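You operate a simulated robot arm through the tools that you are given. There is no shell and no other tool. Be economical: measure what you need, move in short steps, check, and stop when the job is done.

Carry out the task below with a simulated two-armed robot. There is one attempt and no reset: what you move stays moved.

JOB
Close the washer drawer. Take the cashew bag and put it in the red bucket. Take the date pack and leave it on the deck by the ice well lever. Fetch the tall jar and stand it on the tasting mark on the filling bench. Put the oat tub from the top of the right unit on the white thick price card there. Stack the beans green pack from the top of the right unit on top of the tofu green pack. Fetch the black-cap small bottle and set it in the red crate. Take the rice bag from the top of the side table and put it on the shelf under the steel table. Take the white paper bag and put it in the yellow tray in the well. Take the red pack that expires last from the row of red packs in the well and leave it on the blue tray. Take the wide food carton that says "pasta" from the island ledge and put it on the shelf under the steel table. The order is free. Set down upright: tall jar, oat tub, white paper bag, wide food carton.

It is judged by the outcome, as a careful person would: the job done as asked, and still so three seconds after it is handed in. It fails if anything else is knocked over, pushed out of place, dropped, spilled or broken. Lids that push on must go on centred and level and be pressed home; caps that screw on are set level and turned clockwise until they are tight.

ROBOT AND FRAMES
Two 7-joint arms with two-finger parallel grippers on one trunk, on a base that drives. Base frame: it is fixed to the floor where the robot stands at the start and does not move with it; the origin is under the middle of the robot, x ahead of it, y to its left, z up. Lengths are in m, angles in rad, forces in N, time in s.
The left shoulder is at the start at [0.02, 0.138, 1.225], the right one opposite. Each reaches about 0.671 m from its shoulder. Places, roughly: black-cap small bottle (6x6x16 cm) [-5.5, -5.7, 0.8]; blue tray (30x20x3 cm) [-5.6, -6.3, 0.8]; cashew bag [1, -2.5, 1]; date pack [1, -4.25, 1.25]; deck by the ice well lever [-2.7, -5.2, 0.7]; green pack [-2.5, -2, 0.75]; oat tub [-2.5, -1.75, 0.75]; red bucket (20x20x20 cm) [0.9, 1.8, 0.3]; red crate [-5, -1.75, 0.25]; red pack [-2.75, -4, 0.5]; rice bag [-5.5, -5.75, 0.75]; shelf under the steel table [-5.5, -3.8, 0.2]; tall jar (8x8x12 cm) [-2.5, -1.7, 0.8]; tasting mark on the filling bench (18x15 cm) [-2, 1.68, 0.8]; thick price card [-2.75, -2, 0.75]; washer drawer [0.7, 0, 0.6]; white paper bag (8x6x15 cm) [0.9, -5.2, 0.8]; wide food carton [-1.5, -4.25, 0.75]; yellow tray in the well (25x26 cm) [-2.66, -4.48, 0.6]. Payload 1.57 kg a hand.
Tool frame (each hand has its own): the origin (TCP) lies between the finger pads and is the grasp point; the fingertips stand 0.03 m ahead of it; z points along the fingers, y is the line along which they close. Largest opening 0.08 m; finger width 0.017, thickness 0.012; the body of the gripper, 0.04 by 0.082 m, starts 0.08 m behind the TCP.
Orientation is that of the tool frame in the base frame, as [roll, pitch, yaw] about the fixed x, y, z axes, in that order (R = Rz(yaw) Ry(pitch) Rx(roll)). With the fingers straight down and closing along the base's y, the tool's x points along the base's -x, its y along +y and its z along -z.

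CONTROLS
- The arms move only by the tool arm_command. It takes "left_moves", "right_moves" or both (then of equal length, played together; a hand with none holds still); each is a list of rows, each a list of 3 entries, a list of its own where there are three numbers: the shift along the tool's x, y, z in m, then the turn, a rotation vector about the tool's x, y, z in rad, then the finger opening in m, from 0 to 0.08. In form: [[[x, y, z], [wx, wy, wz], jaw], ...]. A call has 1 to 20 rows; each row is the pose to reach, as a shift and turn from the pose commanded when the call began, along the tool's axes at that moment. Rows are played at 5 a second. More than 0.05 m and 0.15 rad between two rows, or a gripper value outside its range, and nothing of the call is played. Where a pose cannot be reached the arm comes as near as it can. A force on the tool above 40 N (or 10 N above the force at the start of the call, whichever is more), or a blocked arm, ends the call early, and 0.2 s more pass. The fingers move at their own pace (about 0.045 m/s each) and stop on an object; they squeeze with about 33 N. The grip force told is the motor's: it shows also when the fingers shut on nothing. Time passes only in rows, and 0.2 s behind the last, so rows that repeat a pose let the fingers close. The reply holds the time, the measured pose of the TCP, the force on the tool along the base axes, the opening and the grip force, in the units named above and with some noise, with the torque about the TCP (base axes, N m) and any sound that the robot's microphone picked up, and new pictures: "pictures" is both (left out), scene, wrist or none (wrist: the cameras of the hands that moved).
- Cameras (640 x 400 px; columns grow to the right, rows downward): "scene" is now at [0.1902, 0.0057, 1.1204]; the picture's right is [0.07, -1.00, 0.00], its down [-0.46, -0.03, -0.89] and it looks along [0.88, 0.06, -0.46] (base axes); focal length 214 px, centre (320, 200). "left" rides on the left gripper at [0.072, 0.007, -0.122] in its tool frame; the picture's right is [-0.09, 1.00, 0.00], its down [-0.84, -0.08, -0.54] and it looks along [-0.54, -0.05, 0.84] (tool axes); focal length 238 px, centre (320, 200). "right" rides on the right gripper at [0.072, -0.007, -0.122] in its tool frame; the picture's right is [0.09, 1.00, 0.00], its down [-0.84, 0.08, -0.54] and it looks along [-0.54, 0.05, 0.84] (tool axes); focal length 238 px, centre (320, 200). There is no depth. A picture from a camera that has moved, and an enlarged one, comes with that camera's place and axes in the base frame and with its lens.
- raise_lower(by): slides the trunk up (or, below 0, down) by that many m; the arms and the scene camera ride with it, the base frame stays. It gives what a move gives, with no picture.
- roll_base(legs): drives the robot by 1 to 6 legs, each [ahead, left, turn to the left] in m, m and rad, along the robot's own axes; the way and the turn of a leg run together, so that a leg with both is an arc; at most 1.5 m and 3.142 rad a leg. The arms and the cameras ride along, it lands a little off, and it stops where it bumps. It gives what a move gives, and a new picture of the scene camera.
- pan_tilt(pan, tilt): turns the head with the scene camera to pan (to the left, within 1.047 rad either way) and tilt (down, from -0.506 to 1.204), counted from straight ahead of the robot. It gives what a move gives, and a new picture of the scene camera.
- close_up(camera, box): a new picture of the part [left, top, right, bottom] of that camera's present view, enlarged. It takes no simulated time.
- close_job(): hands the job in; it is judged then, once.

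Go step by step. Nothing tells you exact positions but the pictures and the camera data: compare them with the known pose of the tool, close in by small moves and look again before you grip or let go. The budget is 535 turns and 360 pictures, counting those below and the enlarged ones. Unless the task says otherwise, let go and move clear before handing in, and close with one line.

The tools are called after "Call:" as a command line: name --argument value ..., lists and objects as JSON in quotes. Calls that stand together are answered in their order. arm_command: Moves the arms, as the interface text tells. Its arguments: {"type":"object","properties":{"left_moves":{"type":"array","items":{"type":"array"}},"right_moves":{"type":"array","items":{"type":"array"}},"pictures":{"type":"string","enum":["both","scene","wrist","none"]}},"required":[]} The other tools are called the same way: raise_lower (by) slides the trunk up or down; roll_base (legs) drives the base; pan_tilt (pan, tilt) turns the head that bears the scene camera; close_up (camera, box) takes an enlarged picture of a part of a camera's view; close_job () hands the job in.

At the start:

```text
clock: 0.0
left_position: [0.3867, 0.1204, 1.0131]
left_orientation: [3.141, 0.0, 3.139]
left_wrist_force: [-0.6, 0.1, -0.3]
left_torque: [0.0, 0.0, -0.02]
left_width: 0.0801
left_grasp_force: 0.0
right_position: [0.3649, -0.1716, 0.9121]
right_orientation: [3.141, 0.0, -3.141]
right_wrist_force: [0.0, 0.0, -0.4]
right_torque: [0.03, 0.0, -0.02]
right_width: 0.0797
right_grasp_force: 0.0
trunk travel left (down, up): [-0.6, 0.64]
robot x, y, heading: [0.0006, 0.0022, -0.002]
head pan, tilt: [0.068, 0.482]
```

scene: 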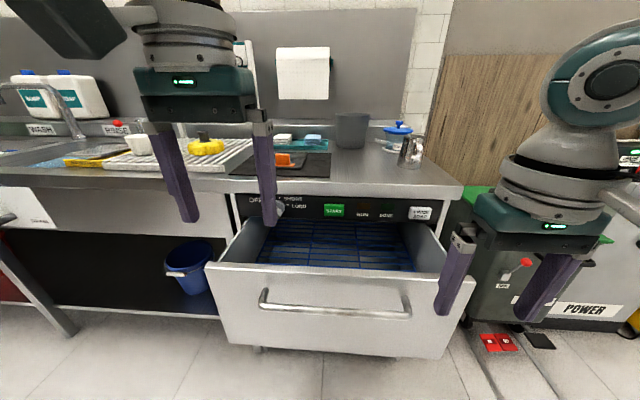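
right: 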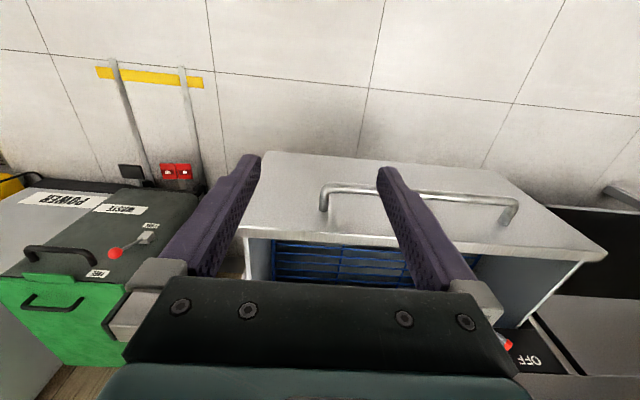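
left: 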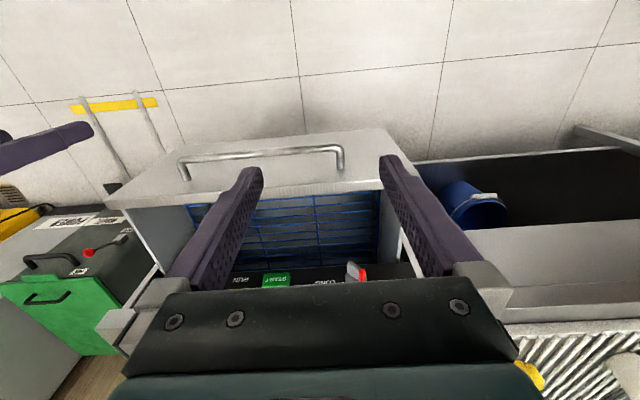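

The washer drawer stands open in front of me, with its handle around x 0.6. I'll lower the trunk so the left hand is at the height of the drawer front.

Call:
raise_lower --by -0.4

Call:
arm_command --left_moves '[[[0, -0.04, 0], [0, 0, 0], 0.04], [[0, -0.08, 0], [0, 0, 0], 0.0], [[0, -0.11, 0], [0, 0, 0], 0.0]]' --pictures "both"

```text
clock: 3.8
left_position: [0.3872, 0.1196, 0.6126]
left_orientation: [-3.141, 0.001, 3.14]
left_wrist_force: [-0.1, -0.2, 0.5]
left_torque: [0.04, -0.01, 0.04]
left_width: 0.0801
left_grasp_force: 0.0
right_position: [0.3651, -0.1704, 0.5124]
right_orientation: [3.141, 0.001, 3.141]
right_wrist_force: [0.3, 0.5, 0.0]
right_torque: [0.0, 0.02, 0.01]
right_width: 0.0798
right_grasp_force: 0.1
trunk travel left (down, up): [-0.2, 1.04]
robot x, y, heading: [-0.0019, 0.0013, 0.003]
head pan, tilt: [0.068, 0.482]
```

```text
clock: 4.6
left_position: [0.3871, 0.0094, 0.6139]
left_orientation: [-3.141, 0.0, -3.14]
left_wrist_force: [-0.9, 0.6, 0.5]
left_torque: [0.01, -0.01, 0.01]
left_width: 0.0119
left_grasp_force: 0.4
right_position: [0.365, -0.1705, 0.5132]
right_orientation: [-3.141, 0.0, 3.142]
right_wrist_force: [-0.2, 0.3, 0.7]
right_torque: [0.03, 0.01, -0.02]
right_width: 0.08
right_grasp_force: 0.0
trunk travel left (down, up): [-0.2, 1.04]
robot x, y, heading: [-0.0051, -0.0034, 0.001]
head pan, tilt: [0.068, 0.482]
camera scene: at [0.1901, 0.0048, 0.7204], right [0.07, -1.0, 0.0], down [-0.46, -0.03, -0.89], along [0.88, 0.06, -0.46], focal length 214 px, centre (320, 200)
camera left: at [0.315, 0.0145, 0.7358], right [0.09, 1.0, 0.0], down [0.84, -0.08, 0.54], along [0.54, -0.05, -0.84], focal length 238 px, centre (320, 200)
```

scene: 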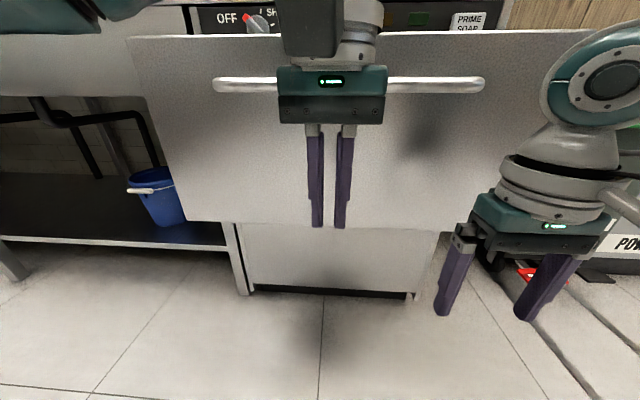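
left: 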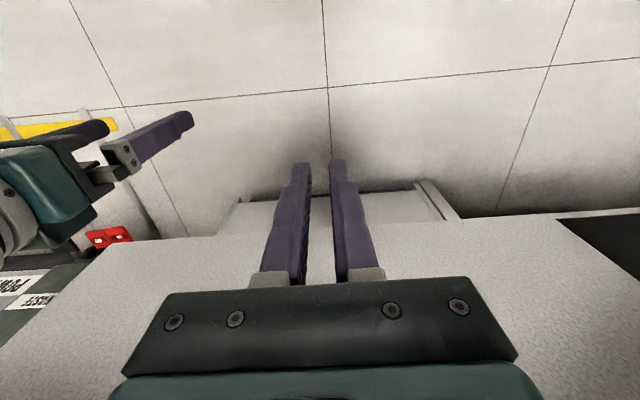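

The drawer front is at about x 0.52, z 0.5–0.78, with the handle at z 0.73. I'll back off a bit, turn the left hand to point forward, and push with the fingertips below the handle.

Call:
roll_base --legs '[[-0.2, 0, 0]]'

Call:
arm_command --left_moves '[[[-0.02, 0, 0], [0, -0.14, 0], 0], [[-0.04, 0, 0], [0, -0.28, 0], 0], [[-0.06, 0, 0], [0, -0.42, 0], 0], [[-0.08, 0, 0], [0, -0.56, 0], 0], [[-0.1, 0, 0], [0, -0.7, 0], 0], [[-0.12, 0, 0], [0, -0.84, 0], 0], [[-0.14, 0, 0], [0, -0.98, 0], 0], [[-0.16, 0, 0], [0, -1.12, 0], 0], [[-0.18, 0, 0], [0, -1.26, 0], 0], [[-0.2, 0, 0], [0, -1.4, 0], 0]]' --pictures "scene"

```text
clock: 6.2
left_position: [0.1894, 0.011, 0.6127]
left_orientation: [-3.14, 0.001, -3.139]
left_wrist_force: [-0.2, -0.4, -0.4]
left_torque: [0.03, 0.04, 0.0]
left_width: 0.0
left_grasp_force: 21.5
right_position: [0.1659, -0.17, 0.5131]
right_orientation: [3.141, 0.0, 3.142]
right_wrist_force: [0.4, 0.0, 0.0]
right_torque: [0.0, 0.0, -0.01]
right_width: 0.08
right_grasp_force: 0.0
trunk travel left (down, up): [-0.2, 1.04]
robot x, y, heading: [-0.2012, -0.003, -0.001]
head pan, tilt: [0.068, 0.482]
camera scene: at [-0.0082, 0.0057, 0.7205], right [0.07, -1.0, 0.0], down [-0.46, -0.03, -0.89], along [0.88, 0.06, -0.46], focal length 214 px, centre (320, 200)
```

scene: 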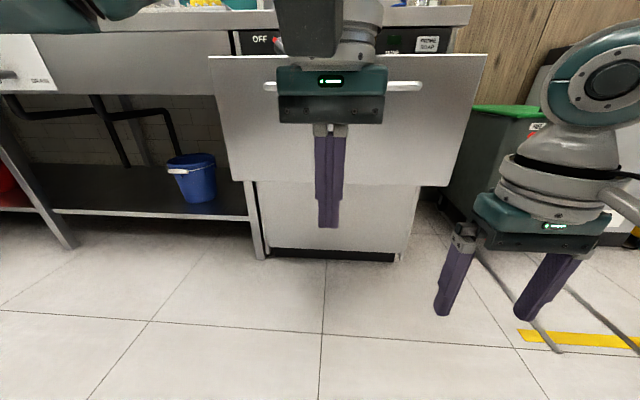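

```text
clock: 8.4
left_position: [0.3882, 0.0102, 0.6118]
left_orientation: [-3.132, 1.399, -3.13]
left_wrist_force: [-0.1, 0.5, -1.2]
left_torque: [-0.02, -0.03, -0.02]
left_width: 0.0
left_grasp_force: 21.5
right_position: [0.1671, -0.1709, 0.5123]
right_orientation: [3.142, -0.001, 3.141]
right_wrist_force: [0.0, 0.2, 1.0]
right_torque: [0.01, -0.02, 0.0]
right_width: 0.0799
right_grasp_force: 0.1
trunk travel left (down, up): [-0.2, 1.04]
robot x, y, heading: [-0.1979, -0.0017, -0.004]
head pan, tilt: [0.068, 0.482]
camera scene: at [-0.0084, 0.0052, 0.7205], right [0.07, -1.0, 0.0], down [-0.46, -0.03, -0.89], along [0.88, 0.06, -0.46], focal length 214 px, centre (320, 200)
```

scene: 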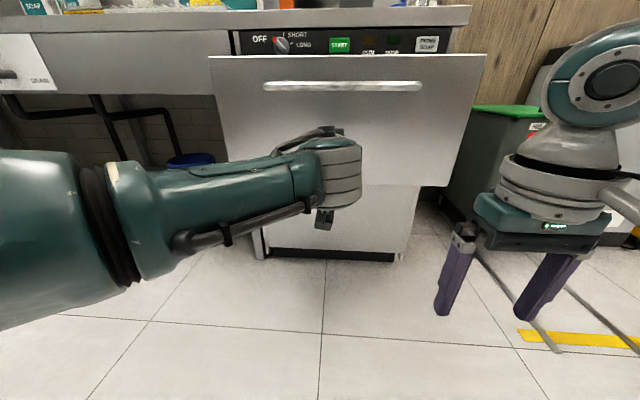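

The fingertips now face the drawer below the handle. I'll push with the base in small legs.

Call:
roll_base --legs '[[0.08, 0, 0], [0.06, 0, 0], [0.05, 0, 0]]'

```text
clock: 10.6
left_position: [0.5734, 0.0124, 0.6123]
left_orientation: [3.139, 1.396, 3.14]
left_wrist_force: [-0.6, -0.1, 0.4]
left_torque: [-0.03, 0.0, 0.04]
left_width: 0.0
left_grasp_force: 21.6
right_position: [0.3514, -0.1694, 0.5111]
right_orientation: [-3.141, -0.002, -3.141]
right_wrist_force: [-0.9, -1.0, 0.7]
right_torque: [0.01, -0.03, 0.0]
right_width: 0.0799
right_grasp_force: 0.0
trunk travel left (down, up): [-0.2, 1.04]
robot x, y, heading: [-0.0096, -0.0012, -0.002]
head pan, tilt: [0.068, 0.482]
camera scene: at [0.1774, 0.006, 0.72], right [0.07, -1.0, 0.0], down [-0.46, -0.03, -0.88], along [0.88, 0.06, -0.47], focal length 214 px, centre (320, 200)
```

scene: 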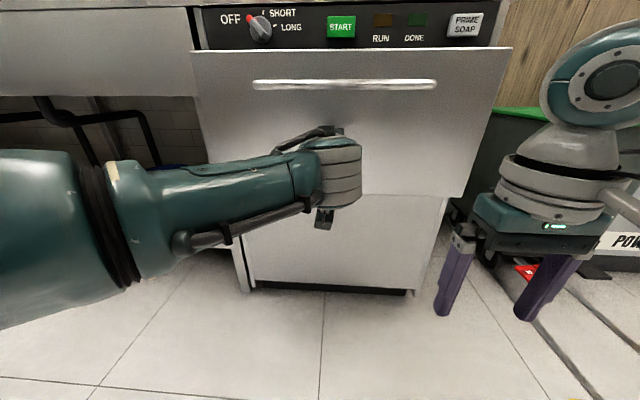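

The drawer is sliding in without trouble. I'll keep going in small legs.

Call:
roll_base --legs '[[0.04, 0, 0], [0.03, 0, 0], [0.02, 0, 0]]'

```text
clock: 12.3
left_position: [0.6643, 0.0108, 0.6119]
left_orientation: [-3.141, 1.398, -3.141]
left_wrist_force: [-0.2, -0.7, 0.2]
left_torque: [0.05, 0.0, -0.02]
left_width: 0.0
left_grasp_force: 21.0
right_position: [0.4407, -0.1692, 0.5112]
right_orientation: [3.141, -0.002, -3.141]
right_wrist_force: [-1.0, 0.0, -0.1]
right_torque: [0.02, 0.0, -0.02]
right_width: 0.0797
right_grasp_force: 0.1
trunk travel left (down, up): [-0.2, 1.04]
robot x, y, heading: [0.0786, -0.0022, 0.003]
head pan, tilt: [0.068, 0.482]
camera scene: at [0.2676, 0.0059, 0.7201], right [0.07, -1.0, 0.0], down [-0.46, -0.03, -0.89], along [0.88, 0.06, -0.47], focal length 214 px, centre (320, 200)
```

scene: 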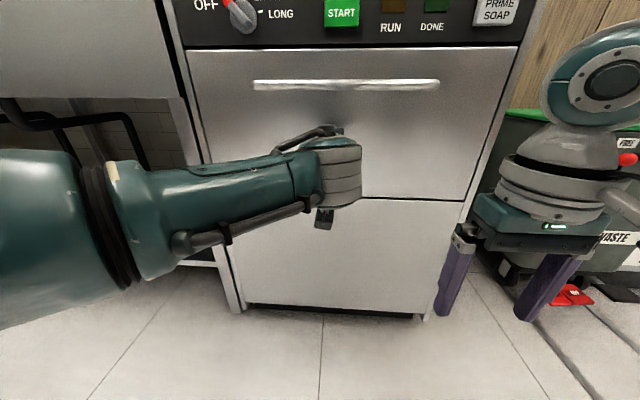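

It looks almost flush. I'll push a little further until it stops.

Call:
roll_base --legs '[[0.02, 0, 0], [0.01, 0, 0], [0.01, 0, 0]]'

```text
clock: 13.2
left_position: [0.68, 0.0104, 0.6124]
left_orientation: [3.14, 1.398, -3.138]
left_wrist_force: [-8.5, 0.7, 2.2]
left_torque: [0.01, -0.07, 0.01]
left_width: 0.0
left_grasp_force: 20.8
right_position: [0.4597, -0.1697, 0.5107]
right_orientation: [3.14, -0.003, 3.142]
right_wrist_force: [-0.5, -0.2, -0.2]
right_torque: [0.01, 0.05, -0.02]
right_width: 0.0799
right_grasp_force: 0.0
trunk travel left (down, up): [-0.2, 1.04]
robot x, y, heading: [0.0964, -0.0009, 0.002]
head pan, tilt: [0.068, 0.482]
stopped in leg 1: the force on the tool passed its limit at 107 N (the readings are from after the stop); the commanded pose is now the measured one
camera scene: at [0.2847, 0.0064, 0.7201], right [0.07, -1.0, 0.0], down [-0.46, -0.03, -0.88], along [0.88, 0.06, -0.47], focal length 214 px, centre (320, 200)
```

scene: 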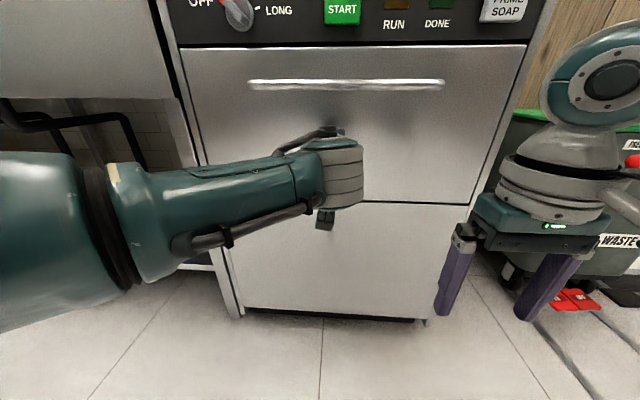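

The drawer hit its stop, so it is closed. I'll back away, restore the left arm and raise the trunk.

Call:
roll_base --legs '[[-0.4, 0, 0]]'

Call:
arm_command --left_moves '[[[0, 0, -0.02], [0, 0.14, 0], 0.02], [[0, 0, -0.04], [0, 0.28, 0], 0.04], [[0, 0, -0.06], [0, 0.42, 0], 0.06], [[0, 0, -0.08], [0, 0.56, 0], 0.08], [[0, 0.02, -0.1], [0, 0.7, 0], 0.08], [[0, 0.04, -0.12], [0, 0.84, 0], 0.08], [[0, 0.06, -0.14], [0, 0.98, 0], 0.08], [[0, 0.08, -0.16], [0, 1.12, 0], 0.08], [[0, 0.1, -0.18], [0, 1.26, 0], 0.08], [[0, 0.12, -0.2], [0, 1.4, 0], 0.08]]' --pictures "none"

Call:
raise_lower --by 0.4

Call:
pan_tilt --pan -1.0 --tilt 0.35

```text
clock: 15.7
left_position: [0.284, 0.0103, 0.6141]
left_orientation: [-3.14, 1.4, -3.136]
left_wrist_force: [-0.7, 0.2, -0.3]
left_torque: [0.01, -0.01, 0.04]
left_width: 0.0
left_grasp_force: 21.4
right_position: [0.064, -0.1711, 0.5132]
right_orientation: [3.141, 0.0, -3.141]
right_wrist_force: [0.5, -0.7, -0.3]
right_torque: [-0.01, 0.03, 0.0]
right_width: 0.0799
right_grasp_force: 0.0
trunk travel left (down, up): [-0.2, 1.04]
robot x, y, heading: [-0.2974, 0.0007, 0.004]
head pan, tilt: [0.068, 0.482]
camera scene: at [-0.1105, 0.0055, 0.7205], right [0.07, -1.0, 0.0], down [-0.46, -0.03, -0.89], along [0.88, 0.06, -0.46], focal length 214 px, centre (320, 200)
```

scene: 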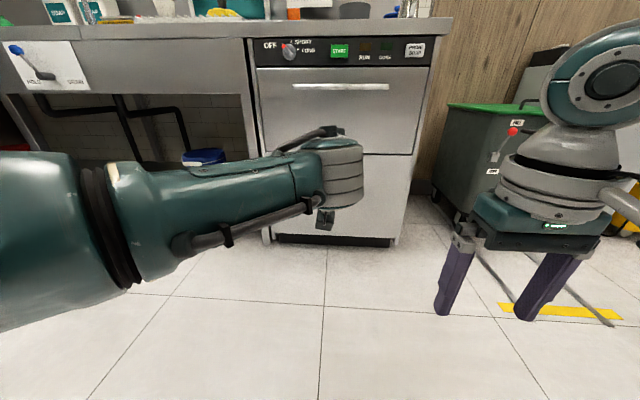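

```text
clock: 17.9
left_position: [0.1462, 0.1334, 0.6357]
left_orientation: [3.14, -0.002, 3.139]
left_wrist_force: [0.3, 0.8, 0.4]
left_torque: [0.01, 0.01, -0.03]
left_width: 0.0797
left_grasp_force: 0.0
left hand out of reach, approached as far as the arm can: row 8, 9, 10
right_position: [0.0646, -0.1708, 0.5139]
right_orientation: [-3.141, 0.001, 3.141]
right_wrist_force: [-0.3, -0.3, -0.9]
right_torque: [-0.03, 0.01, 0.01]
right_width: 0.0802
right_grasp_force: 0.1
trunk travel left (down, up): [-0.2, 1.04]
robot x, y, heading: [-0.2975, -0.0035, 0.002]
head pan, tilt: [0.068, 0.482]
```

```text
clock: 21.7
left_position: [0.1462, 0.1343, 1.0356]
left_orientation: [3.14, -0.002, -3.138]
left_wrist_force: [-0.7, 0.1, 0.7]
left_torque: [0.03, -0.01, -0.01]
left_width: 0.0799
left_grasp_force: 0.0
right_position: [0.0639, -0.17, 0.9128]
right_orientation: [-3.14, 0.001, -3.14]
right_wrist_force: [0.7, 0.2, 0.1]
right_torque: [0.05, 0.0, 0.01]
right_width: 0.08
right_grasp_force: 0.1
trunk travel left (down, up): [-0.6, 0.64]
robot x, y, heading: [-0.3015, -0.0009, -0.001]
head pan, tilt: [0.068, 0.482]
```

```text
clock: 23.0
left_position: [0.1463, 0.1352, 1.0358]
left_orientation: [3.141, 0.0, -3.136]
left_wrist_force: [-0.1, 0.3, 0.0]
left_torque: [0.03, 0.03, -0.01]
left_width: 0.0798
left_grasp_force: 0.0
right_position: [0.0634, -0.1709, 0.9128]
right_orientation: [-3.141, 0.001, -3.141]
right_wrist_force: [0.4, 0.3, -0.1]
right_torque: [-0.01, 0.01, 0.0]
right_width: 0.08
right_grasp_force: 0.1
trunk travel left (down, up): [-0.6, 0.64]
robot x, y, heading: [-0.2988, -0.0011, 0.004]
head pan, tilt: [-1.0, 0.351]
camera scene: at [-0.1515, -0.0791, 1.1326], right [-0.84, -0.54, 0.0], down [-0.19, 0.29, -0.94], along [0.51, -0.79, -0.34], focal length 214 px, centre (320, 200)
```

scene: 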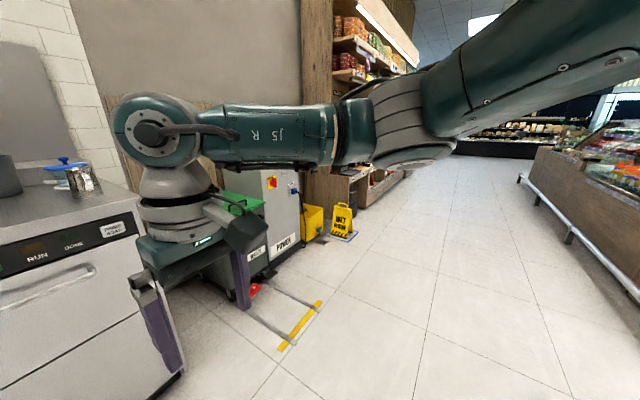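

The aisle is clear around x −0.3, and the wet-floor sign stands near (0.7, −1.85). I'll slide sideways to y −2.5, facing the shelf.

Call:
roll_base --legs '[[0, -1.25, 0], [0, -1.25, 0]]'

Call:
pan_tilt --pan 0 --tilt 0.3

```text
clock: 35.2
left_position: [0.1495, -2.3638, 1.0349]
left_orientation: [-3.14, 0.001, -3.135]
left_wrist_force: [-0.4, -0.1, 0.1]
left_torque: [0.03, 0.02, 0.01]
left_width: 0.0801
left_grasp_force: 0.1
right_position: [0.0676, -2.6688, 0.9125]
right_orientation: [-3.141, 0.0, -3.141]
right_wrist_force: [0.7, 0.6, 0.7]
right_torque: [0.01, 0.02, 0.01]
right_width: 0.08
right_grasp_force: 0.1
trunk travel left (down, up): [-0.6, 0.64]
robot x, y, heading: [-0.2936, -2.4963, 0.007]
head pan, tilt: [-1.0, 0.351]
camera scene: at [-0.1478, -2.5779, 1.1326], right [-0.84, -0.54, 0.0], down [-0.19, 0.29, -0.94], along [0.51, -0.79, -0.34], focal length 214 px, centre (320, 200)
```

scene: 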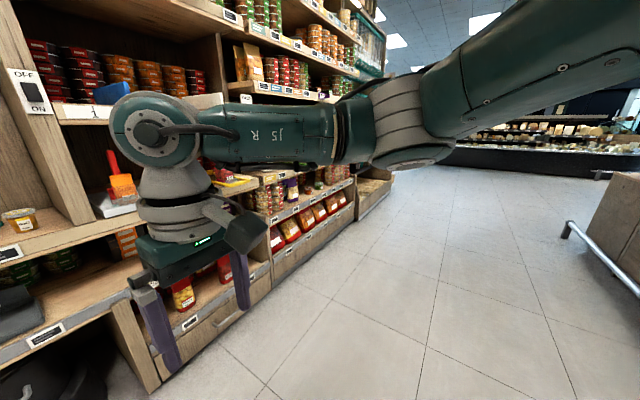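

```text
clock: 36.5
left_position: [0.1485, -2.3644, 1.0349]
left_orientation: [3.14, -0.001, -3.134]
left_wrist_force: [-0.2, 0.2, -0.5]
left_torque: [-0.01, 0.01, -0.01]
left_width: 0.0799
left_grasp_force: 0.0
right_position: [0.0687, -2.6692, 0.9127]
right_orientation: [-3.141, 0.0, -3.141]
right_wrist_force: [1.0, -0.1, 0.4]
right_torque: [-0.01, 0.05, 0.0]
right_width: 0.0801
right_grasp_force: 0.0
trunk travel left (down, up): [-0.6, 0.64]
robot x, y, heading: [-0.3006, -2.5002, 0.002]
head pan, tilt: [0.0, 0.3]
camera scene: at [-0.1049, -2.4994, 1.1373], right [0.0, -1.0, 0.0], down [-0.3, 0.0, -0.96], along [0.96, 0.0, -0.3], focal length 214 px, centre (320, 200)
```

scene: 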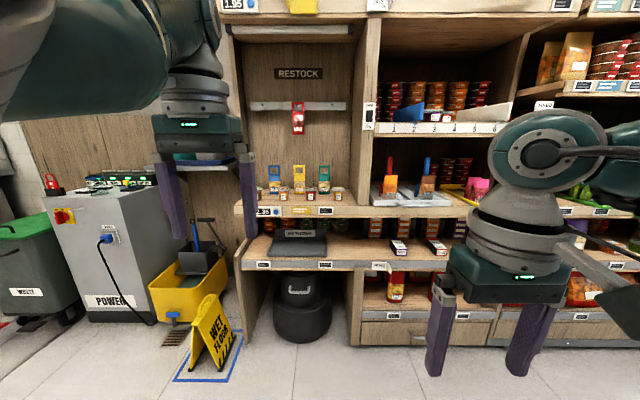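

I'm in front of the shelf. I'll zoom in to find the cashew bag.

Call:
close_up --camera "scene" --box '[230, 80, 390, 260]'

Call:
close_up --camera "scene" --box '[365, 130, 510, 230]'

```text
2.22 times, centred on (310, 170) of scene
camera zoom: at [-0.1049, -2.4994, 1.1373], right [0.0, -1.0, 0.0], down [-0.3, 0.0, -0.96], along [0.96, 0.0, -0.3], focal length 477 px, centre (342, 267)
```

zoom: 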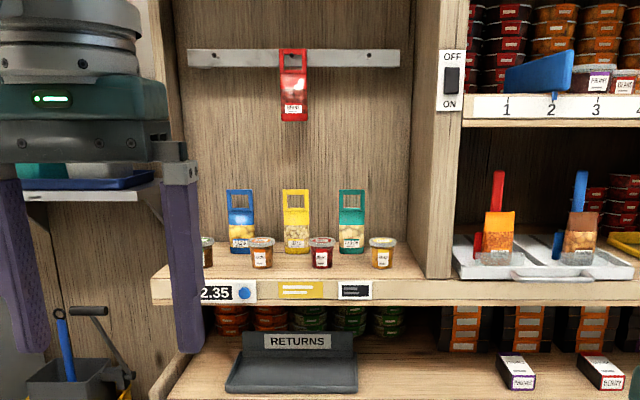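

```text
4.00 times, centred on (438, 180) of scene
camera zoom: at [-0.1049, -2.4994, 1.1373], right [0.0, -1.0, 0.0], down [-0.3, 0.0, -0.96], along [0.96, 0.0, -0.3], focal length 858 px, centre (-150, 280)
```

zoom: 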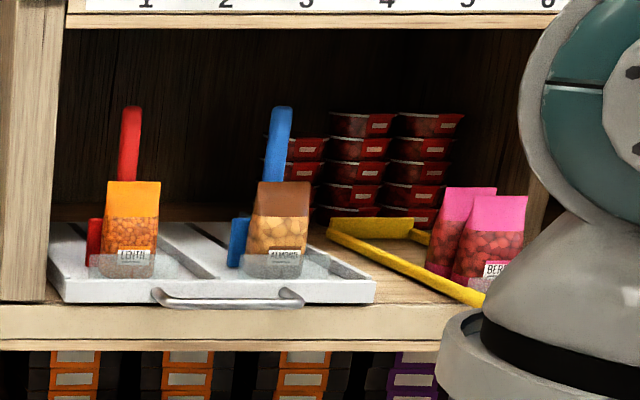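

There are four hook-top bags. I need to read their labels.

Call:
close_up --camera "scene" --box '[262, 160, 342, 210]'

Call:
close_up --camera "scene" --box '[282, 95, 322, 140]'

```text
8.00 times, centred on (302, 185) of scene
camera zoom: at [-0.1049, -2.4994, 1.1373], right [0.0, -1.0, 0.0], down [-0.3, 0.0, -0.96], along [0.96, 0.0, -0.3], focal length 1716 px, centre (464, 320)
```

zoom: 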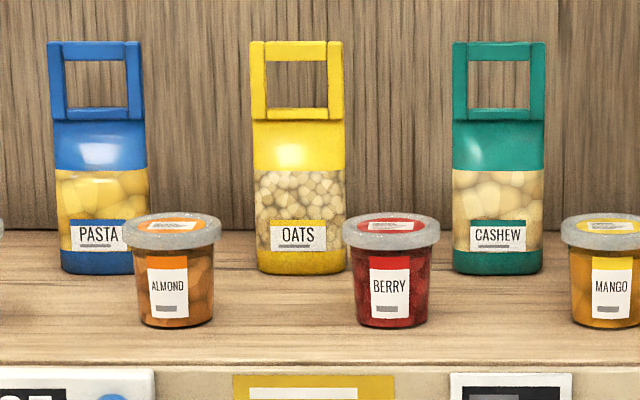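

```text
8.89 times, centred on (302, 118) of scene
camera zoom: at [-0.1049, -2.4994, 1.1373], right [0.0, -1.0, 0.0], down [-0.3, 0.0, -0.96], along [0.96, 0.0, -0.3], focal length 1906 px, centre (480, 933)
```

zoom: 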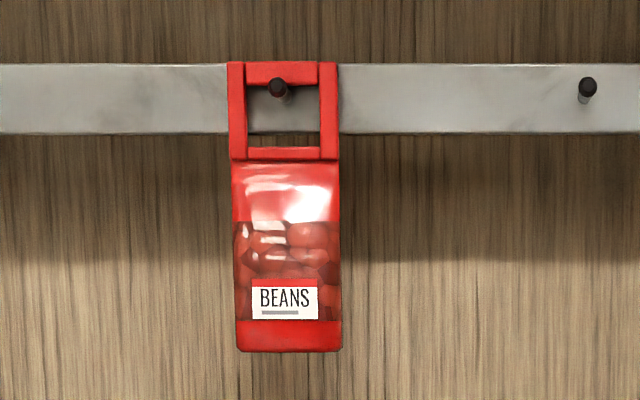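

Cashew is the green bag at about y −2.52, with its base on a shelf at z≈0.84. I'll raise the left hand out of the way and tilt the right hand to 45° forward-down. Then I'll drive in a little and look with the wrist camera.

Call:
arm_command --left_moves '[[[0, 0, -0.03], [0, 0, 0], 0.08], [[0, 0, -0.06], [0, 0, 0], 0.08], [[0, 0, -0.09], [0, 0, 0], 0.08], [[0, 0, -0.12], [0, 0, 0], 0.08], [[0, 0, -0.15], [0, 0, 0], 0.08], [[0, 0, -0.17], [0, 0, 0], 0.08]]' --right_moves '[[[0, 0, -0.03], [0, -0.14, 0], 0.08], [[0, 0, -0.06], [0, -0.28, 0], 0.08], [[0, 0, -0.09], [0, -0.42, 0], 0.08], [[0, 0, -0.12], [0, -0.56, 0], 0.08], [[0, 0, -0.14], [0, -0.7, 0], 0.08], [[0, 0, -0.16], [0, -0.785, 0], 0.08]]' --pictures "none"

Call:
roll_base --legs '[[0, 0.11, 0], [0.4, 0, 0]]'

Call:
close_up --camera "right" --box '[0, 0, 640, 400]'

```text
clock: 37.6
left_position: [0.126, -2.371, 1.0795]
left_orientation: [3.139, -0.224, 3.128]
left_wrist_force: [-0.1, -0.4, -0.6]
left_torque: [0.01, 0.02, -0.01]
left_width: 0.08
left_grasp_force: 0.1
left hand out of reach, approached as far as the arm can: row 1, 2, 3
right_position: [0.0681, -2.6688, 1.0432]
right_orientation: [-3.14, 0.638, -3.141]
right_wrist_force: [-0.1, -0.3, -0.1]
right_torque: [0.01, -0.02, -0.01]
right_width: 0.0799
right_grasp_force: 0.0
trunk travel left (down, up): [-0.6, 0.64]
robot x, y, heading: [-0.2979, -2.4981, 0.006]
head pan, tilt: [0.0, 0.3]
stopped in row 5 (left hand): the arm was blocked; the commanded pose is now the measured one
```

```text
clock: 40.9
left_position: [0.5231, -2.2623, 1.0798]
left_orientation: [3.141, -0.223, 3.13]
left_wrist_force: [-0.1, 0.0, 0.0]
left_torque: [-0.02, -0.01, -0.01]
left_width: 0.0799
left_grasp_force: 0.1
right_position: [0.4638, -2.5583, 1.0429]
right_orientation: [-3.14, 0.638, -3.141]
right_wrist_force: [0.6, -0.4, 0.4]
right_torque: [0.0, 0.0, -0.01]
right_width: 0.0802
right_grasp_force: 0.1
trunk travel left (down, up): [-0.6, 0.64]
robot x, y, heading: [0.0973, -2.3895, 0.006]
head pan, tilt: [0.0, 0.3]
camera scene: at [0.2914, -2.3892, 1.1373], right [0.0, -1.0, 0.0], down [-0.3, 0.0, -0.96], along [0.96, 0.0, -0.3], focal length 214 px, centre (320, 200)
```

scene: 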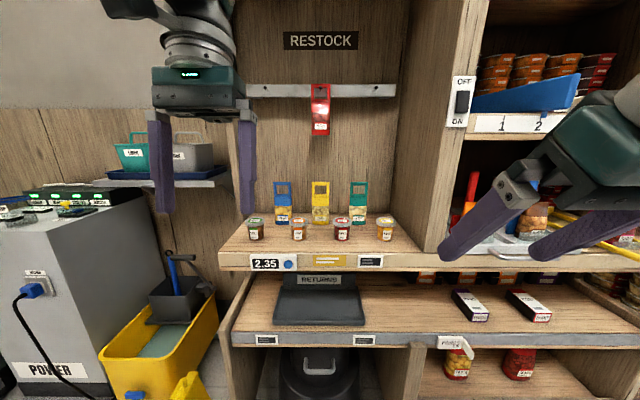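

```text
1.00 times, centred on (320, 200) of right (not enlarged: the box is as wide or as high as the picture)
camera zoom: at [0.335, -2.5656, 1.0983], right [-0.08, 1.0, -0.06], down [0.35, 0.08, 0.93], along [0.93, 0.05, -0.35], focal length 238 px, centre (320, 200)
```

zoom: 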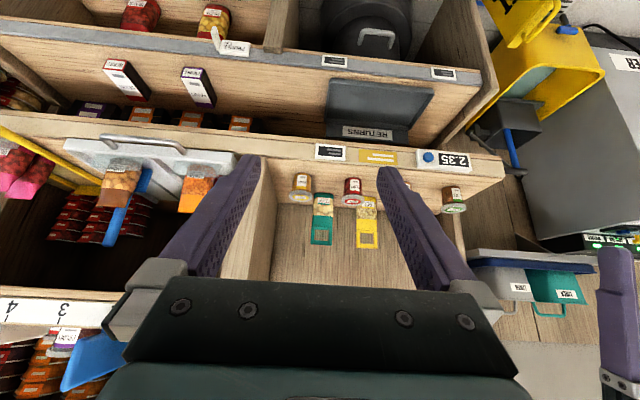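

Triangulating gives the cashew bag at about (0.985, −2.522), z 0.83–0.98, with jars in front up to 0.89. I'll drive in, lower slightly, and take another look.

Call:
roll_base --legs '[[0.27, 0.01, 0]]'

Call:
raise_lower --by -0.1

Call:
arm_command --right_moves '[[[0, 0, 0], [0, -0.13, 0], 0.08], [[-0.02, 0.015, 0], [0, -0.2, 0], 0.08]]' --pictures "wrist"

```text
clock: 42.8
left_position: [0.7885, -2.2511, 1.0788]
left_orientation: [-3.141, -0.223, 3.127]
left_wrist_force: [0.3, -0.3, -0.2]
left_torque: [-0.01, 0.03, 0.0]
left_width: 0.08
left_grasp_force: 0.1
right_position: [0.7304, -2.5483, 1.0431]
right_orientation: [-3.14, 0.639, -3.141]
right_wrist_force: [0.5, -0.2, 0.2]
right_torque: [0.0, -0.03, 0.01]
right_width: 0.0802
right_grasp_force: 0.0
trunk travel left (down, up): [-0.6, 0.64]
robot x, y, heading: [0.3615, -2.3821, 0.003]
head pan, tilt: [0.0, 0.3]
camera scene: at [0.5574, -2.379, 1.1373], right [0.0, -1.0, 0.0], down [-0.3, 0.0, -0.96], along [0.96, 0.0, -0.3], focal length 214 px, centre (320, 200)
```

scene: 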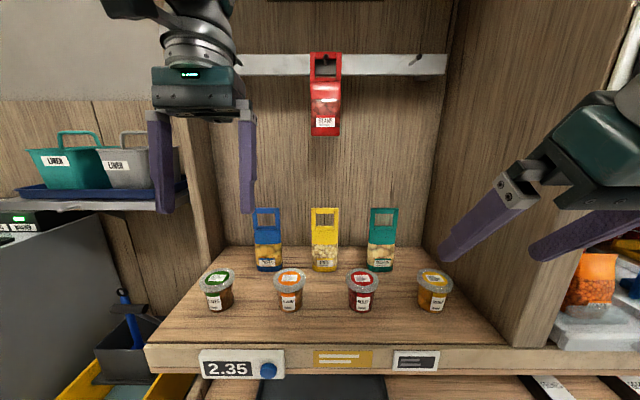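

```text
clock: 44.1
left_position: [0.7885, -2.2521, 0.9782]
left_orientation: [3.141, -0.223, 3.13]
left_wrist_force: [0.4, -0.3, 0.0]
left_torque: [-0.02, -0.01, -0.02]
left_width: 0.0801
left_grasp_force: 0.1
right_position: [0.7311, -2.5491, 0.9435]
right_orientation: [-3.139, 0.639, 3.141]
right_wrist_force: [-0.2, 0.1, -0.3]
right_torque: [0.0, -0.01, -0.01]
right_width: 0.0801
right_grasp_force: 0.1
trunk travel left (down, up): [-0.5, 0.74]
robot x, y, heading: [0.365, -2.3767, 0.001]
head pan, tilt: [0.0, 0.3]
```

```text
clock: 44.7
left_position: [0.7894, -2.2514, 0.98]
left_orientation: [3.141, -0.226, 3.129]
left_wrist_force: [0.8, 0.1, 0.5]
left_torque: [0.0, -0.02, -0.03]
left_width: 0.0801
left_grasp_force: 0.1
right_position: [0.7467, -2.5329, 0.955]
right_orientation: [3.141, 0.841, 3.141]
right_wrist_force: [-0.3, -0.4, 0.8]
right_torque: [0.0, 0.0, 0.0]
right_width: 0.0799
right_grasp_force: 0.1
trunk travel left (down, up): [-0.5, 0.74]
robot x, y, heading: [0.3634, -2.3822, 0.002]
head pan, tilt: [0.0, 0.3]
camera right: at [0.6087, -2.5402, 0.983], right [-0.06, 1.0, -0.07], down [0.15, 0.08, 0.98], along [0.99, 0.05, -0.16], focal length 238 px, centre (320, 200)
```

right: 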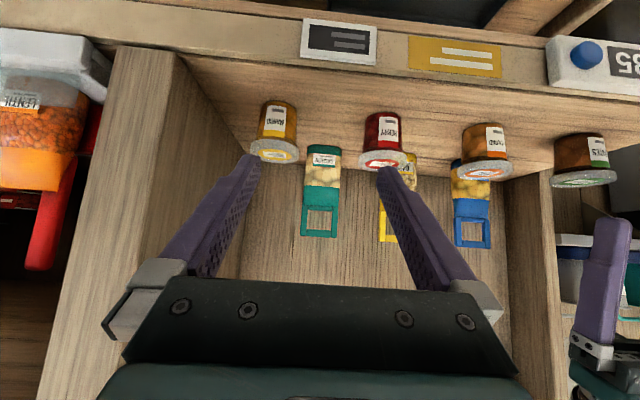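

The wrist view confirms the bag at about (0.99, −2.523). I'll go in over the jars, then down around it, and look before gripping.

Call:
arm_command --right_moves '[[[-0.0353, 0.004, 0.0356], [0, 0, 0], 0.08], [[-0.0704, 0.007, 0.0712], [0, 0, 0], 0.08], [[-0.1038, 0.01, 0.1084], [0, 0, 0], 0.08], [[-0.1371, 0.01, 0.1457], [0, 0, 0], 0.08], [[-0.1318, 0.01, 0.1772], [0, 0, 0], 0.08], [[-0.1252, 0.01, 0.2073], [0, 0, 0], 0.08]]' --pictures "both"

```text
refused: row 1 steps farther than a row can; nothing moved
```

The first step was slightly too long, so I'll use shorter rows.

Call:
arm_command --right_moves '[[[-0.0282, 0.003, 0.0285], [0, 0, 0], 0.08], [[-0.0564, 0.006, 0.057], [0, 0, 0], 0.08], [[-0.0838, 0.008, 0.0861], [0, 0, 0], 0.08], [[-0.1105, 0.01, 0.116], [0, 0, 0], 0.08], [[-0.1371, 0.01, 0.1457], [0, 0, 0], 0.08], [[-0.1318, 0.01, 0.1772], [0, 0, 0], 0.08], [[-0.1252, 0.01, 0.2073], [0, 0, 0], 0.08]]' --pictures "both"

```text
clock: 46.3
left_position: [0.7887, -2.2512, 0.9796]
left_orientation: [3.14, -0.222, 3.13]
left_wrist_force: [0.7, -0.1, 0.0]
left_torque: [-0.01, 0.03, -0.02]
left_width: 0.0801
left_grasp_force: 0.0
right_position: [0.9834, -2.522, 0.9099]
right_orientation: [-3.138, 0.839, -3.137]
right_wrist_force: [0.0, 0.1, 0.4]
right_torque: [-0.01, 0.01, -0.01]
right_width: 0.0798
right_grasp_force: 0.2
trunk travel left (down, up): [-0.5, 0.74]
robot x, y, heading: [0.3677, -2.3763, 0.0]
head pan, tilt: [0.0, 0.3]
camera scene: at [0.5573, -2.3786, 1.0373], right [0.0, -1.0, 0.0], down [-0.3, 0.0, -0.96], along [0.96, 0.0, -0.3], focal length 214 px, centre (320, 200)
camera right: at [0.8461, -2.5296, 0.9374], right [-0.06, 1.0, -0.07], down [0.15, 0.08, 0.98], along [0.99, 0.05, -0.16], focal length 238 px, centre (320, 200)
```

scene: 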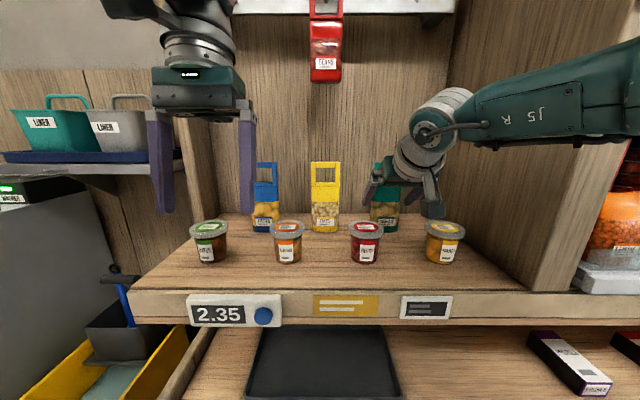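
right: 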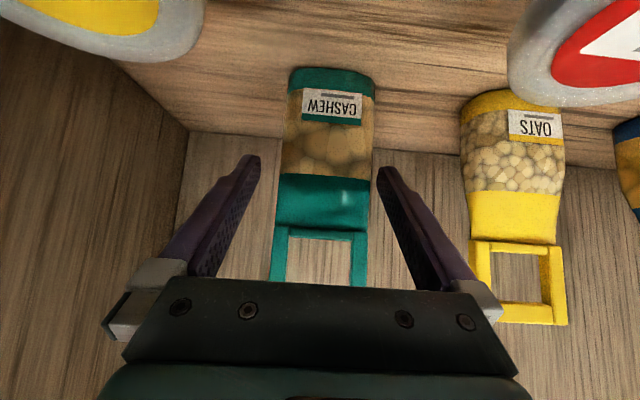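

The bag is between the fingers at the green band. I'll close and lift slightly.

Call:
arm_command --right_moves '[[[0, 0, 0], [0, 0, 0], 0.04], [[0, 0, 0], [0, 0, 0], 0.0], [[0, 0, 0], [0, 0, 0], 0.0], [[0, 0, 0], [0, 0, 0], 0.0], [[-0.0149, 0, -0.0133], [0, 0, 0], 0.0], [[-0.0298, 0, -0.0267], [0, 0, 0], 0.0]]' --pictures "wrist"

```text
clock: 47.7
left_position: [0.7897, -2.2517, 0.9806]
left_orientation: [3.141, -0.223, 3.128]
left_wrist_force: [-0.2, 0.4, -1.1]
left_torque: [-0.02, 0.02, 0.01]
left_width: 0.0799
left_grasp_force: 0.1
right_position: [0.9853, -2.5223, 0.9503]
right_orientation: [-3.14, 0.837, 3.141]
right_wrist_force: [0.5, -0.2, -0.6]
right_torque: [-0.01, -0.01, 0.0]
right_width: 0.0588
right_grasp_force: 32.7
trunk travel left (down, up): [-0.5, 0.74]
robot x, y, heading: [0.3638, -2.3787, 0.004]
head pan, tilt: [0.0, 0.3]
camera right: at [0.846, -2.5305, 0.9777], right [-0.06, 1.0, -0.07], down [0.16, 0.08, 0.98], along [0.99, 0.05, -0.16], focal length 238 px, centre (320, 200)
```

right: 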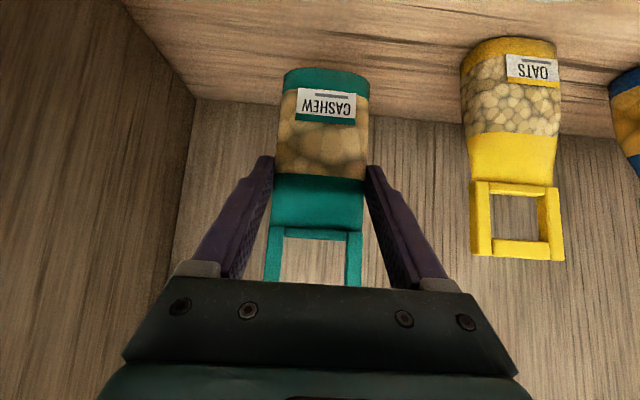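

The bag is held. I'll raise it clear, back out, and slide left towards the bucket.

Call:
raise_lower --by 0.1

Call:
roll_base --legs '[[-0.7, 0, 0], [0, 1.2, 0], [0, 1.2, 0]]'

Call:
pan_tilt --pan 0.8 --tilt 0.45

```text
clock: 49.1
left_position: [0.7887, -2.2502, 1.0789]
left_orientation: [-3.141, -0.224, 3.128]
left_wrist_force: [-0.4, 0.3, 0.3]
left_torque: [0.02, -0.01, 0.03]
left_width: 0.0801
left_grasp_force: 0.2
right_position: [0.9841, -2.5237, 1.049]
right_orientation: [-3.14, 0.838, -3.139]
right_wrist_force: [-0.5, 0.2, -1.3]
right_torque: [-0.03, 0.0, 0.01]
right_width: 0.0593
right_grasp_force: 33.7
trunk travel left (down, up): [-0.6, 0.64]
robot x, y, heading: [0.3649, -2.3768, 0.0]
head pan, tilt: [0.0, 0.3]
```

```text
clock: 64.3
left_position: [0.0518, 0.1614, 1.0797]
left_orientation: [-3.141, -0.222, -3.141]
left_wrist_force: [-0.2, 0.0, -0.1]
left_torque: [0.0, -0.04, 0.0]
left_width: 0.0797
left_grasp_force: 0.1
right_position: [0.251, -0.1078, 1.0497]
right_orientation: [-3.14, 0.838, -3.125]
right_wrist_force: [-0.6, -0.3, -0.8]
right_torque: [-0.02, 0.02, -0.01]
right_width: 0.059
right_grasp_force: 33.0
trunk travel left (down, up): [-0.6, 0.64]
robot x, y, heading: [-0.3716, 0.0267, 0.019]
head pan, tilt: [0.0, 0.3]
camera scene: at [-0.1781, 0.0296, 1.1373], right [0.02, -1.0, 0.0], down [-0.3, 0.0, -0.96], along [0.96, 0.02, -0.3], focal length 214 px, centre (320, 200)
```

scene: 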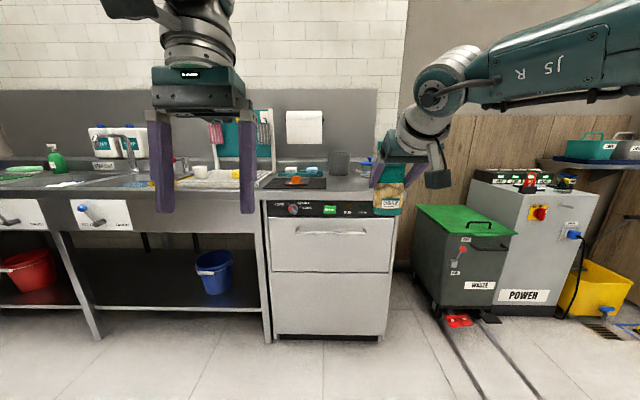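

```text
clock: 65.5
left_position: [0.0507, 0.1599, 1.0789]
left_orientation: [-3.141, -0.224, 3.141]
left_wrist_force: [-0.7, 0.2, 0.5]
left_torque: [0.0, 0.01, 0.01]
left_width: 0.0798
left_grasp_force: 0.0
right_position: [0.2522, -0.1072, 1.0493]
right_orientation: [-3.14, 0.839, -3.125]
right_wrist_force: [0.2, 0.2, 0.3]
right_torque: [0.01, 0.01, -0.02]
right_width: 0.059
right_grasp_force: 32.9
trunk travel left (down, up): [-0.6, 0.64]
robot x, y, heading: [-0.3703, 0.0242, 0.016]
head pan, tilt: [0.799, 0.45]
camera scene: at [-0.2084, 0.0949, 1.1234], right [0.73, -0.69, 0.0], down [-0.3, -0.32, -0.9], along [0.62, 0.66, -0.44], focal length 214 px, centre (320, 200)
```

scene: 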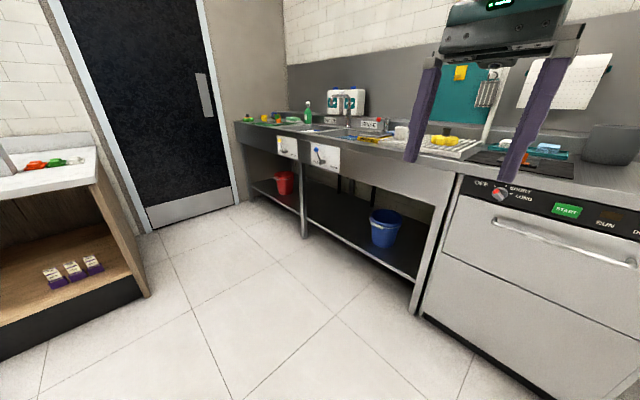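

The red bucket is on the lower shelf of the far sink bay. I'll continue left to y≈1.75.

Call:
roll_base --legs '[[0, 1.2, 0], [0, 0.5, -0.016]]'

Call:
pan_tilt --pan 0.0 --tilt 0.6

```text
clock: 74.1
left_position: [0.0338, 1.858, 1.081]
left_orientation: [-3.141, -0.224, 3.124]
left_wrist_force: [0.2, -0.4, -0.1]
left_torque: [-0.04, 0.02, -0.02]
left_width: 0.08
left_grasp_force: 0.0
right_position: [0.2284, 1.5866, 1.0499]
right_orientation: [-3.141, 0.84, 3.139]
right_wrist_force: [-0.9, -0.3, 0.4]
right_torque: [0.0, -0.01, 0.02]
right_width: 0.0591
right_grasp_force: 33.1
trunk travel left (down, up): [-0.6, 0.64]
robot x, y, heading: [-0.3908, 1.7348, -0.006]
head pan, tilt: [0.799, 0.45]
camera scene: at [-0.2281, 1.798, 1.1234], right [0.71, -0.7, 0.0], down [-0.3, -0.31, -0.9], along [0.63, 0.64, -0.44], focal length 214 px, centre (320, 200)
```

scene: 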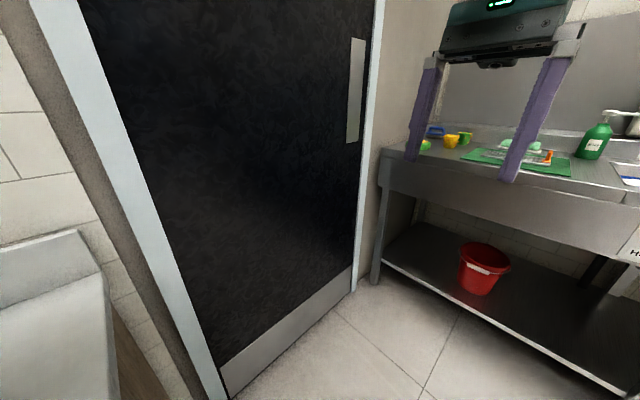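

```text
clock: 75.2
left_position: [0.0328, 1.8577, 1.0787]
left_orientation: [3.141, -0.223, 3.125]
left_wrist_force: [-0.2, 0.3, 0.2]
left_torque: [-0.01, -0.01, 0.0]
left_width: 0.0801
left_grasp_force: 0.0
right_position: [0.2279, 1.5866, 1.0511]
right_orientation: [-3.141, 0.839, 3.138]
right_wrist_force: [0.1, 0.2, -0.5]
right_torque: [-0.02, 0.0, -0.03]
right_width: 0.0592
right_grasp_force: 33.1
trunk travel left (down, up): [-0.6, 0.64]
robot x, y, heading: [-0.388, 1.7342, -0.005]
head pan, tilt: [0.0, 0.6]
camera scene: at [-0.204, 1.732, 1.1098], right [0.0, -1.0, 0.0], down [-0.56, 0.0, -0.83], along [0.83, 0.0, -0.56], focal length 214 px, centre (320, 200)
```

scene: 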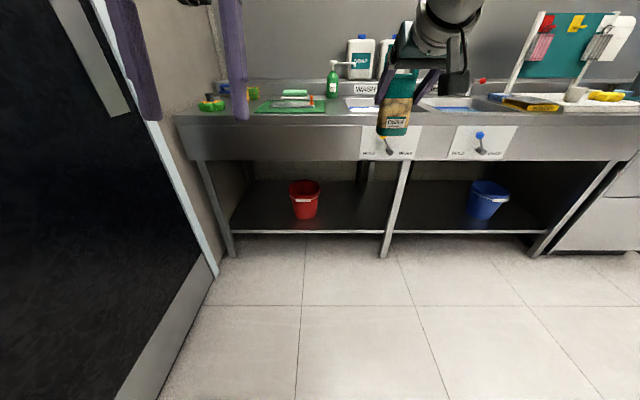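

Before turning, I want to be sure what the pale cabinet to my left is, so I'll look that way.

Call:
pan_tilt --pan 1.047 --tilt 0.6

```text
clock: 76.5
left_position: [0.0325, 1.8579, 1.0795]
left_orientation: [3.141, -0.223, 3.125]
left_wrist_force: [0.5, 0.7, -0.1]
left_torque: [-0.02, 0.01, 0.01]
left_width: 0.0798
left_grasp_force: 0.1
right_position: [0.2265, 1.5861, 1.0496]
right_orientation: [-3.141, 0.839, 3.137]
right_wrist_force: [0.5, -0.7, -0.6]
right_torque: [-0.02, 0.0, 0.03]
right_width: 0.0592
right_grasp_force: 32.7
trunk travel left (down, up): [-0.6, 0.64]
robot x, y, heading: [-0.3919, 1.7329, 0.001]
head pan, tilt: [1.047, 0.6]
camera scene: at [-0.2479, 1.8086, 1.1098], right [0.86, -0.5, 0.0], down [-0.28, -0.49, -0.83], along [0.42, 0.71, -0.56], focal length 214 px, centre (320, 200)
```

scene: 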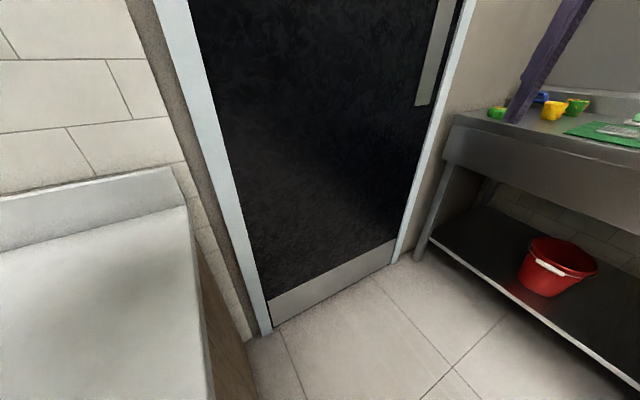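

The bench's right end seems to lie right beside me, so I'll look straight down on that side to check clearance.

Call:
pan_tilt --pan 1.047 --tilt 1.2

```text
clock: 77.5
left_position: [0.0323, 1.8578, 1.0803]
left_orientation: [-3.141, -0.224, 3.123]
left_wrist_force: [0.7, 0.1, 0.3]
left_torque: [0.02, 0.03, 0.02]
left_width: 0.0798
left_grasp_force: 0.2
right_position: [0.2274, 1.5858, 1.0497]
right_orientation: [-3.139, 0.839, 3.138]
right_wrist_force: [0.4, 0.3, 0.1]
right_torque: [-0.01, 0.03, -0.01]
right_width: 0.059
right_grasp_force: 32.9
trunk travel left (down, up): [-0.6, 0.64]
robot x, y, heading: [-0.3886, 1.7347, -0.005]
head pan, tilt: [1.047, 1.201]
camera scene: at [-0.2643, 1.7806, 1.0653], right [0.86, -0.5, 0.0], down [-0.47, -0.81, -0.36], along [0.18, 0.31, -0.93], focal length 214 px, centre (320, 200)
```

scene: 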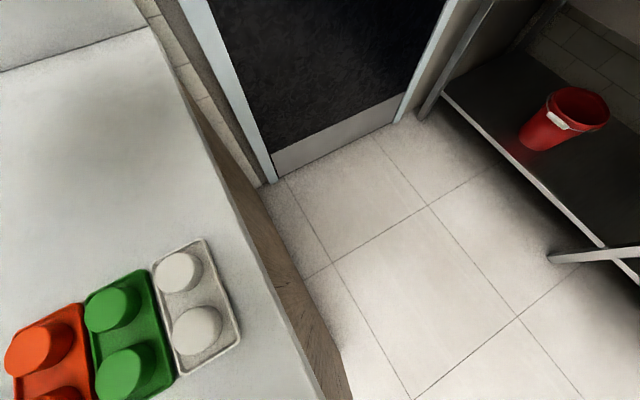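

The base is overlapping the bench end, though the trays are undisturbed. I'll move forward out of it right away, then turn left 0.7 rad so the right arm leads, and lower the trunk.

Call:
roll_base --legs '[[0.45, 0, 0], [0, 0, 0.7]]'

Call:
raise_lower --by -0.55

Call:
pan_tilt --pan -0.7 --tilt 0.2

```text
clock: 82.1
left_position: [0.2999, 2.1002, 1.0787]
left_orientation: [-3.141, -0.224, -2.462]
left_wrist_force: [0.2, 0.8, 0.6]
left_torque: [-0.02, 0.01, 0.02]
left_width: 0.0796
left_grasp_force: 0.1
right_position: [0.6249, 2.0158, 1.0489]
right_orientation: [-3.14, 0.84, -2.446]
right_wrist_force: [-0.5, 0.0, -0.3]
right_torque: [-0.02, 0.01, 0.02]
right_width: 0.059
right_grasp_force: 32.8
trunk travel left (down, up): [-0.6, 0.64]
robot x, y, heading: [0.0531, 1.7327, 0.696]
head pan, tilt: [1.047, 1.201]
camera scene: at [0.1221, 1.8494, 1.0652], right [0.99, 0.17, 0.0], down [0.16, -0.92, -0.36], along [-0.06, 0.36, -0.93], focal length 214 px, centre (320, 200)
```

scene: 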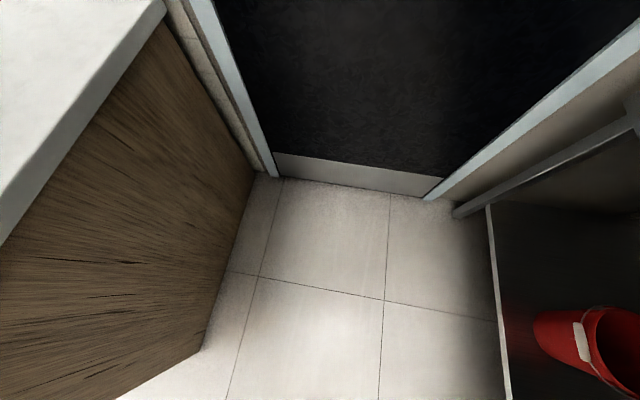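

```text
refused: -0.55 is not a number from -0.4 to 0.4
```

```text
clock: 83.9
left_position: [0.2996, 2.0992, 1.0788]
left_orientation: [3.141, -0.225, -2.464]
left_wrist_force: [0.2, -0.7, 0.5]
left_torque: [0.01, 0.0, 0.02]
left_width: 0.08
left_grasp_force: 0.1
right_position: [0.6235, 2.0157, 1.0488]
right_orientation: [-3.139, 0.837, -2.447]
right_wrist_force: [-0.9, 0.6, -0.4]
right_torque: [-0.03, 0.04, 0.02]
right_width: 0.0591
right_grasp_force: 33.2
trunk travel left (down, up): [-0.6, 0.64]
robot x, y, heading: [0.0565, 1.7311, 0.698]
head pan, tilt: [-0.7, 0.201]
camera scene: at [0.2249, 1.7939, 1.1466], right [0.0, -1.0, 0.0], down [-0.2, 0.0, -0.98], along [0.98, 0.0, -0.2], focal length 214 px, centre (320, 200)
```

scene: 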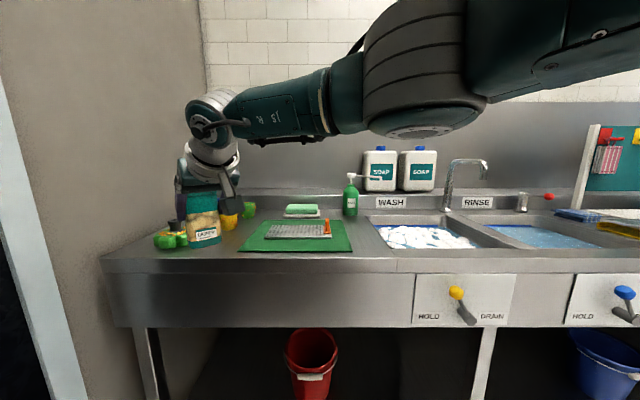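

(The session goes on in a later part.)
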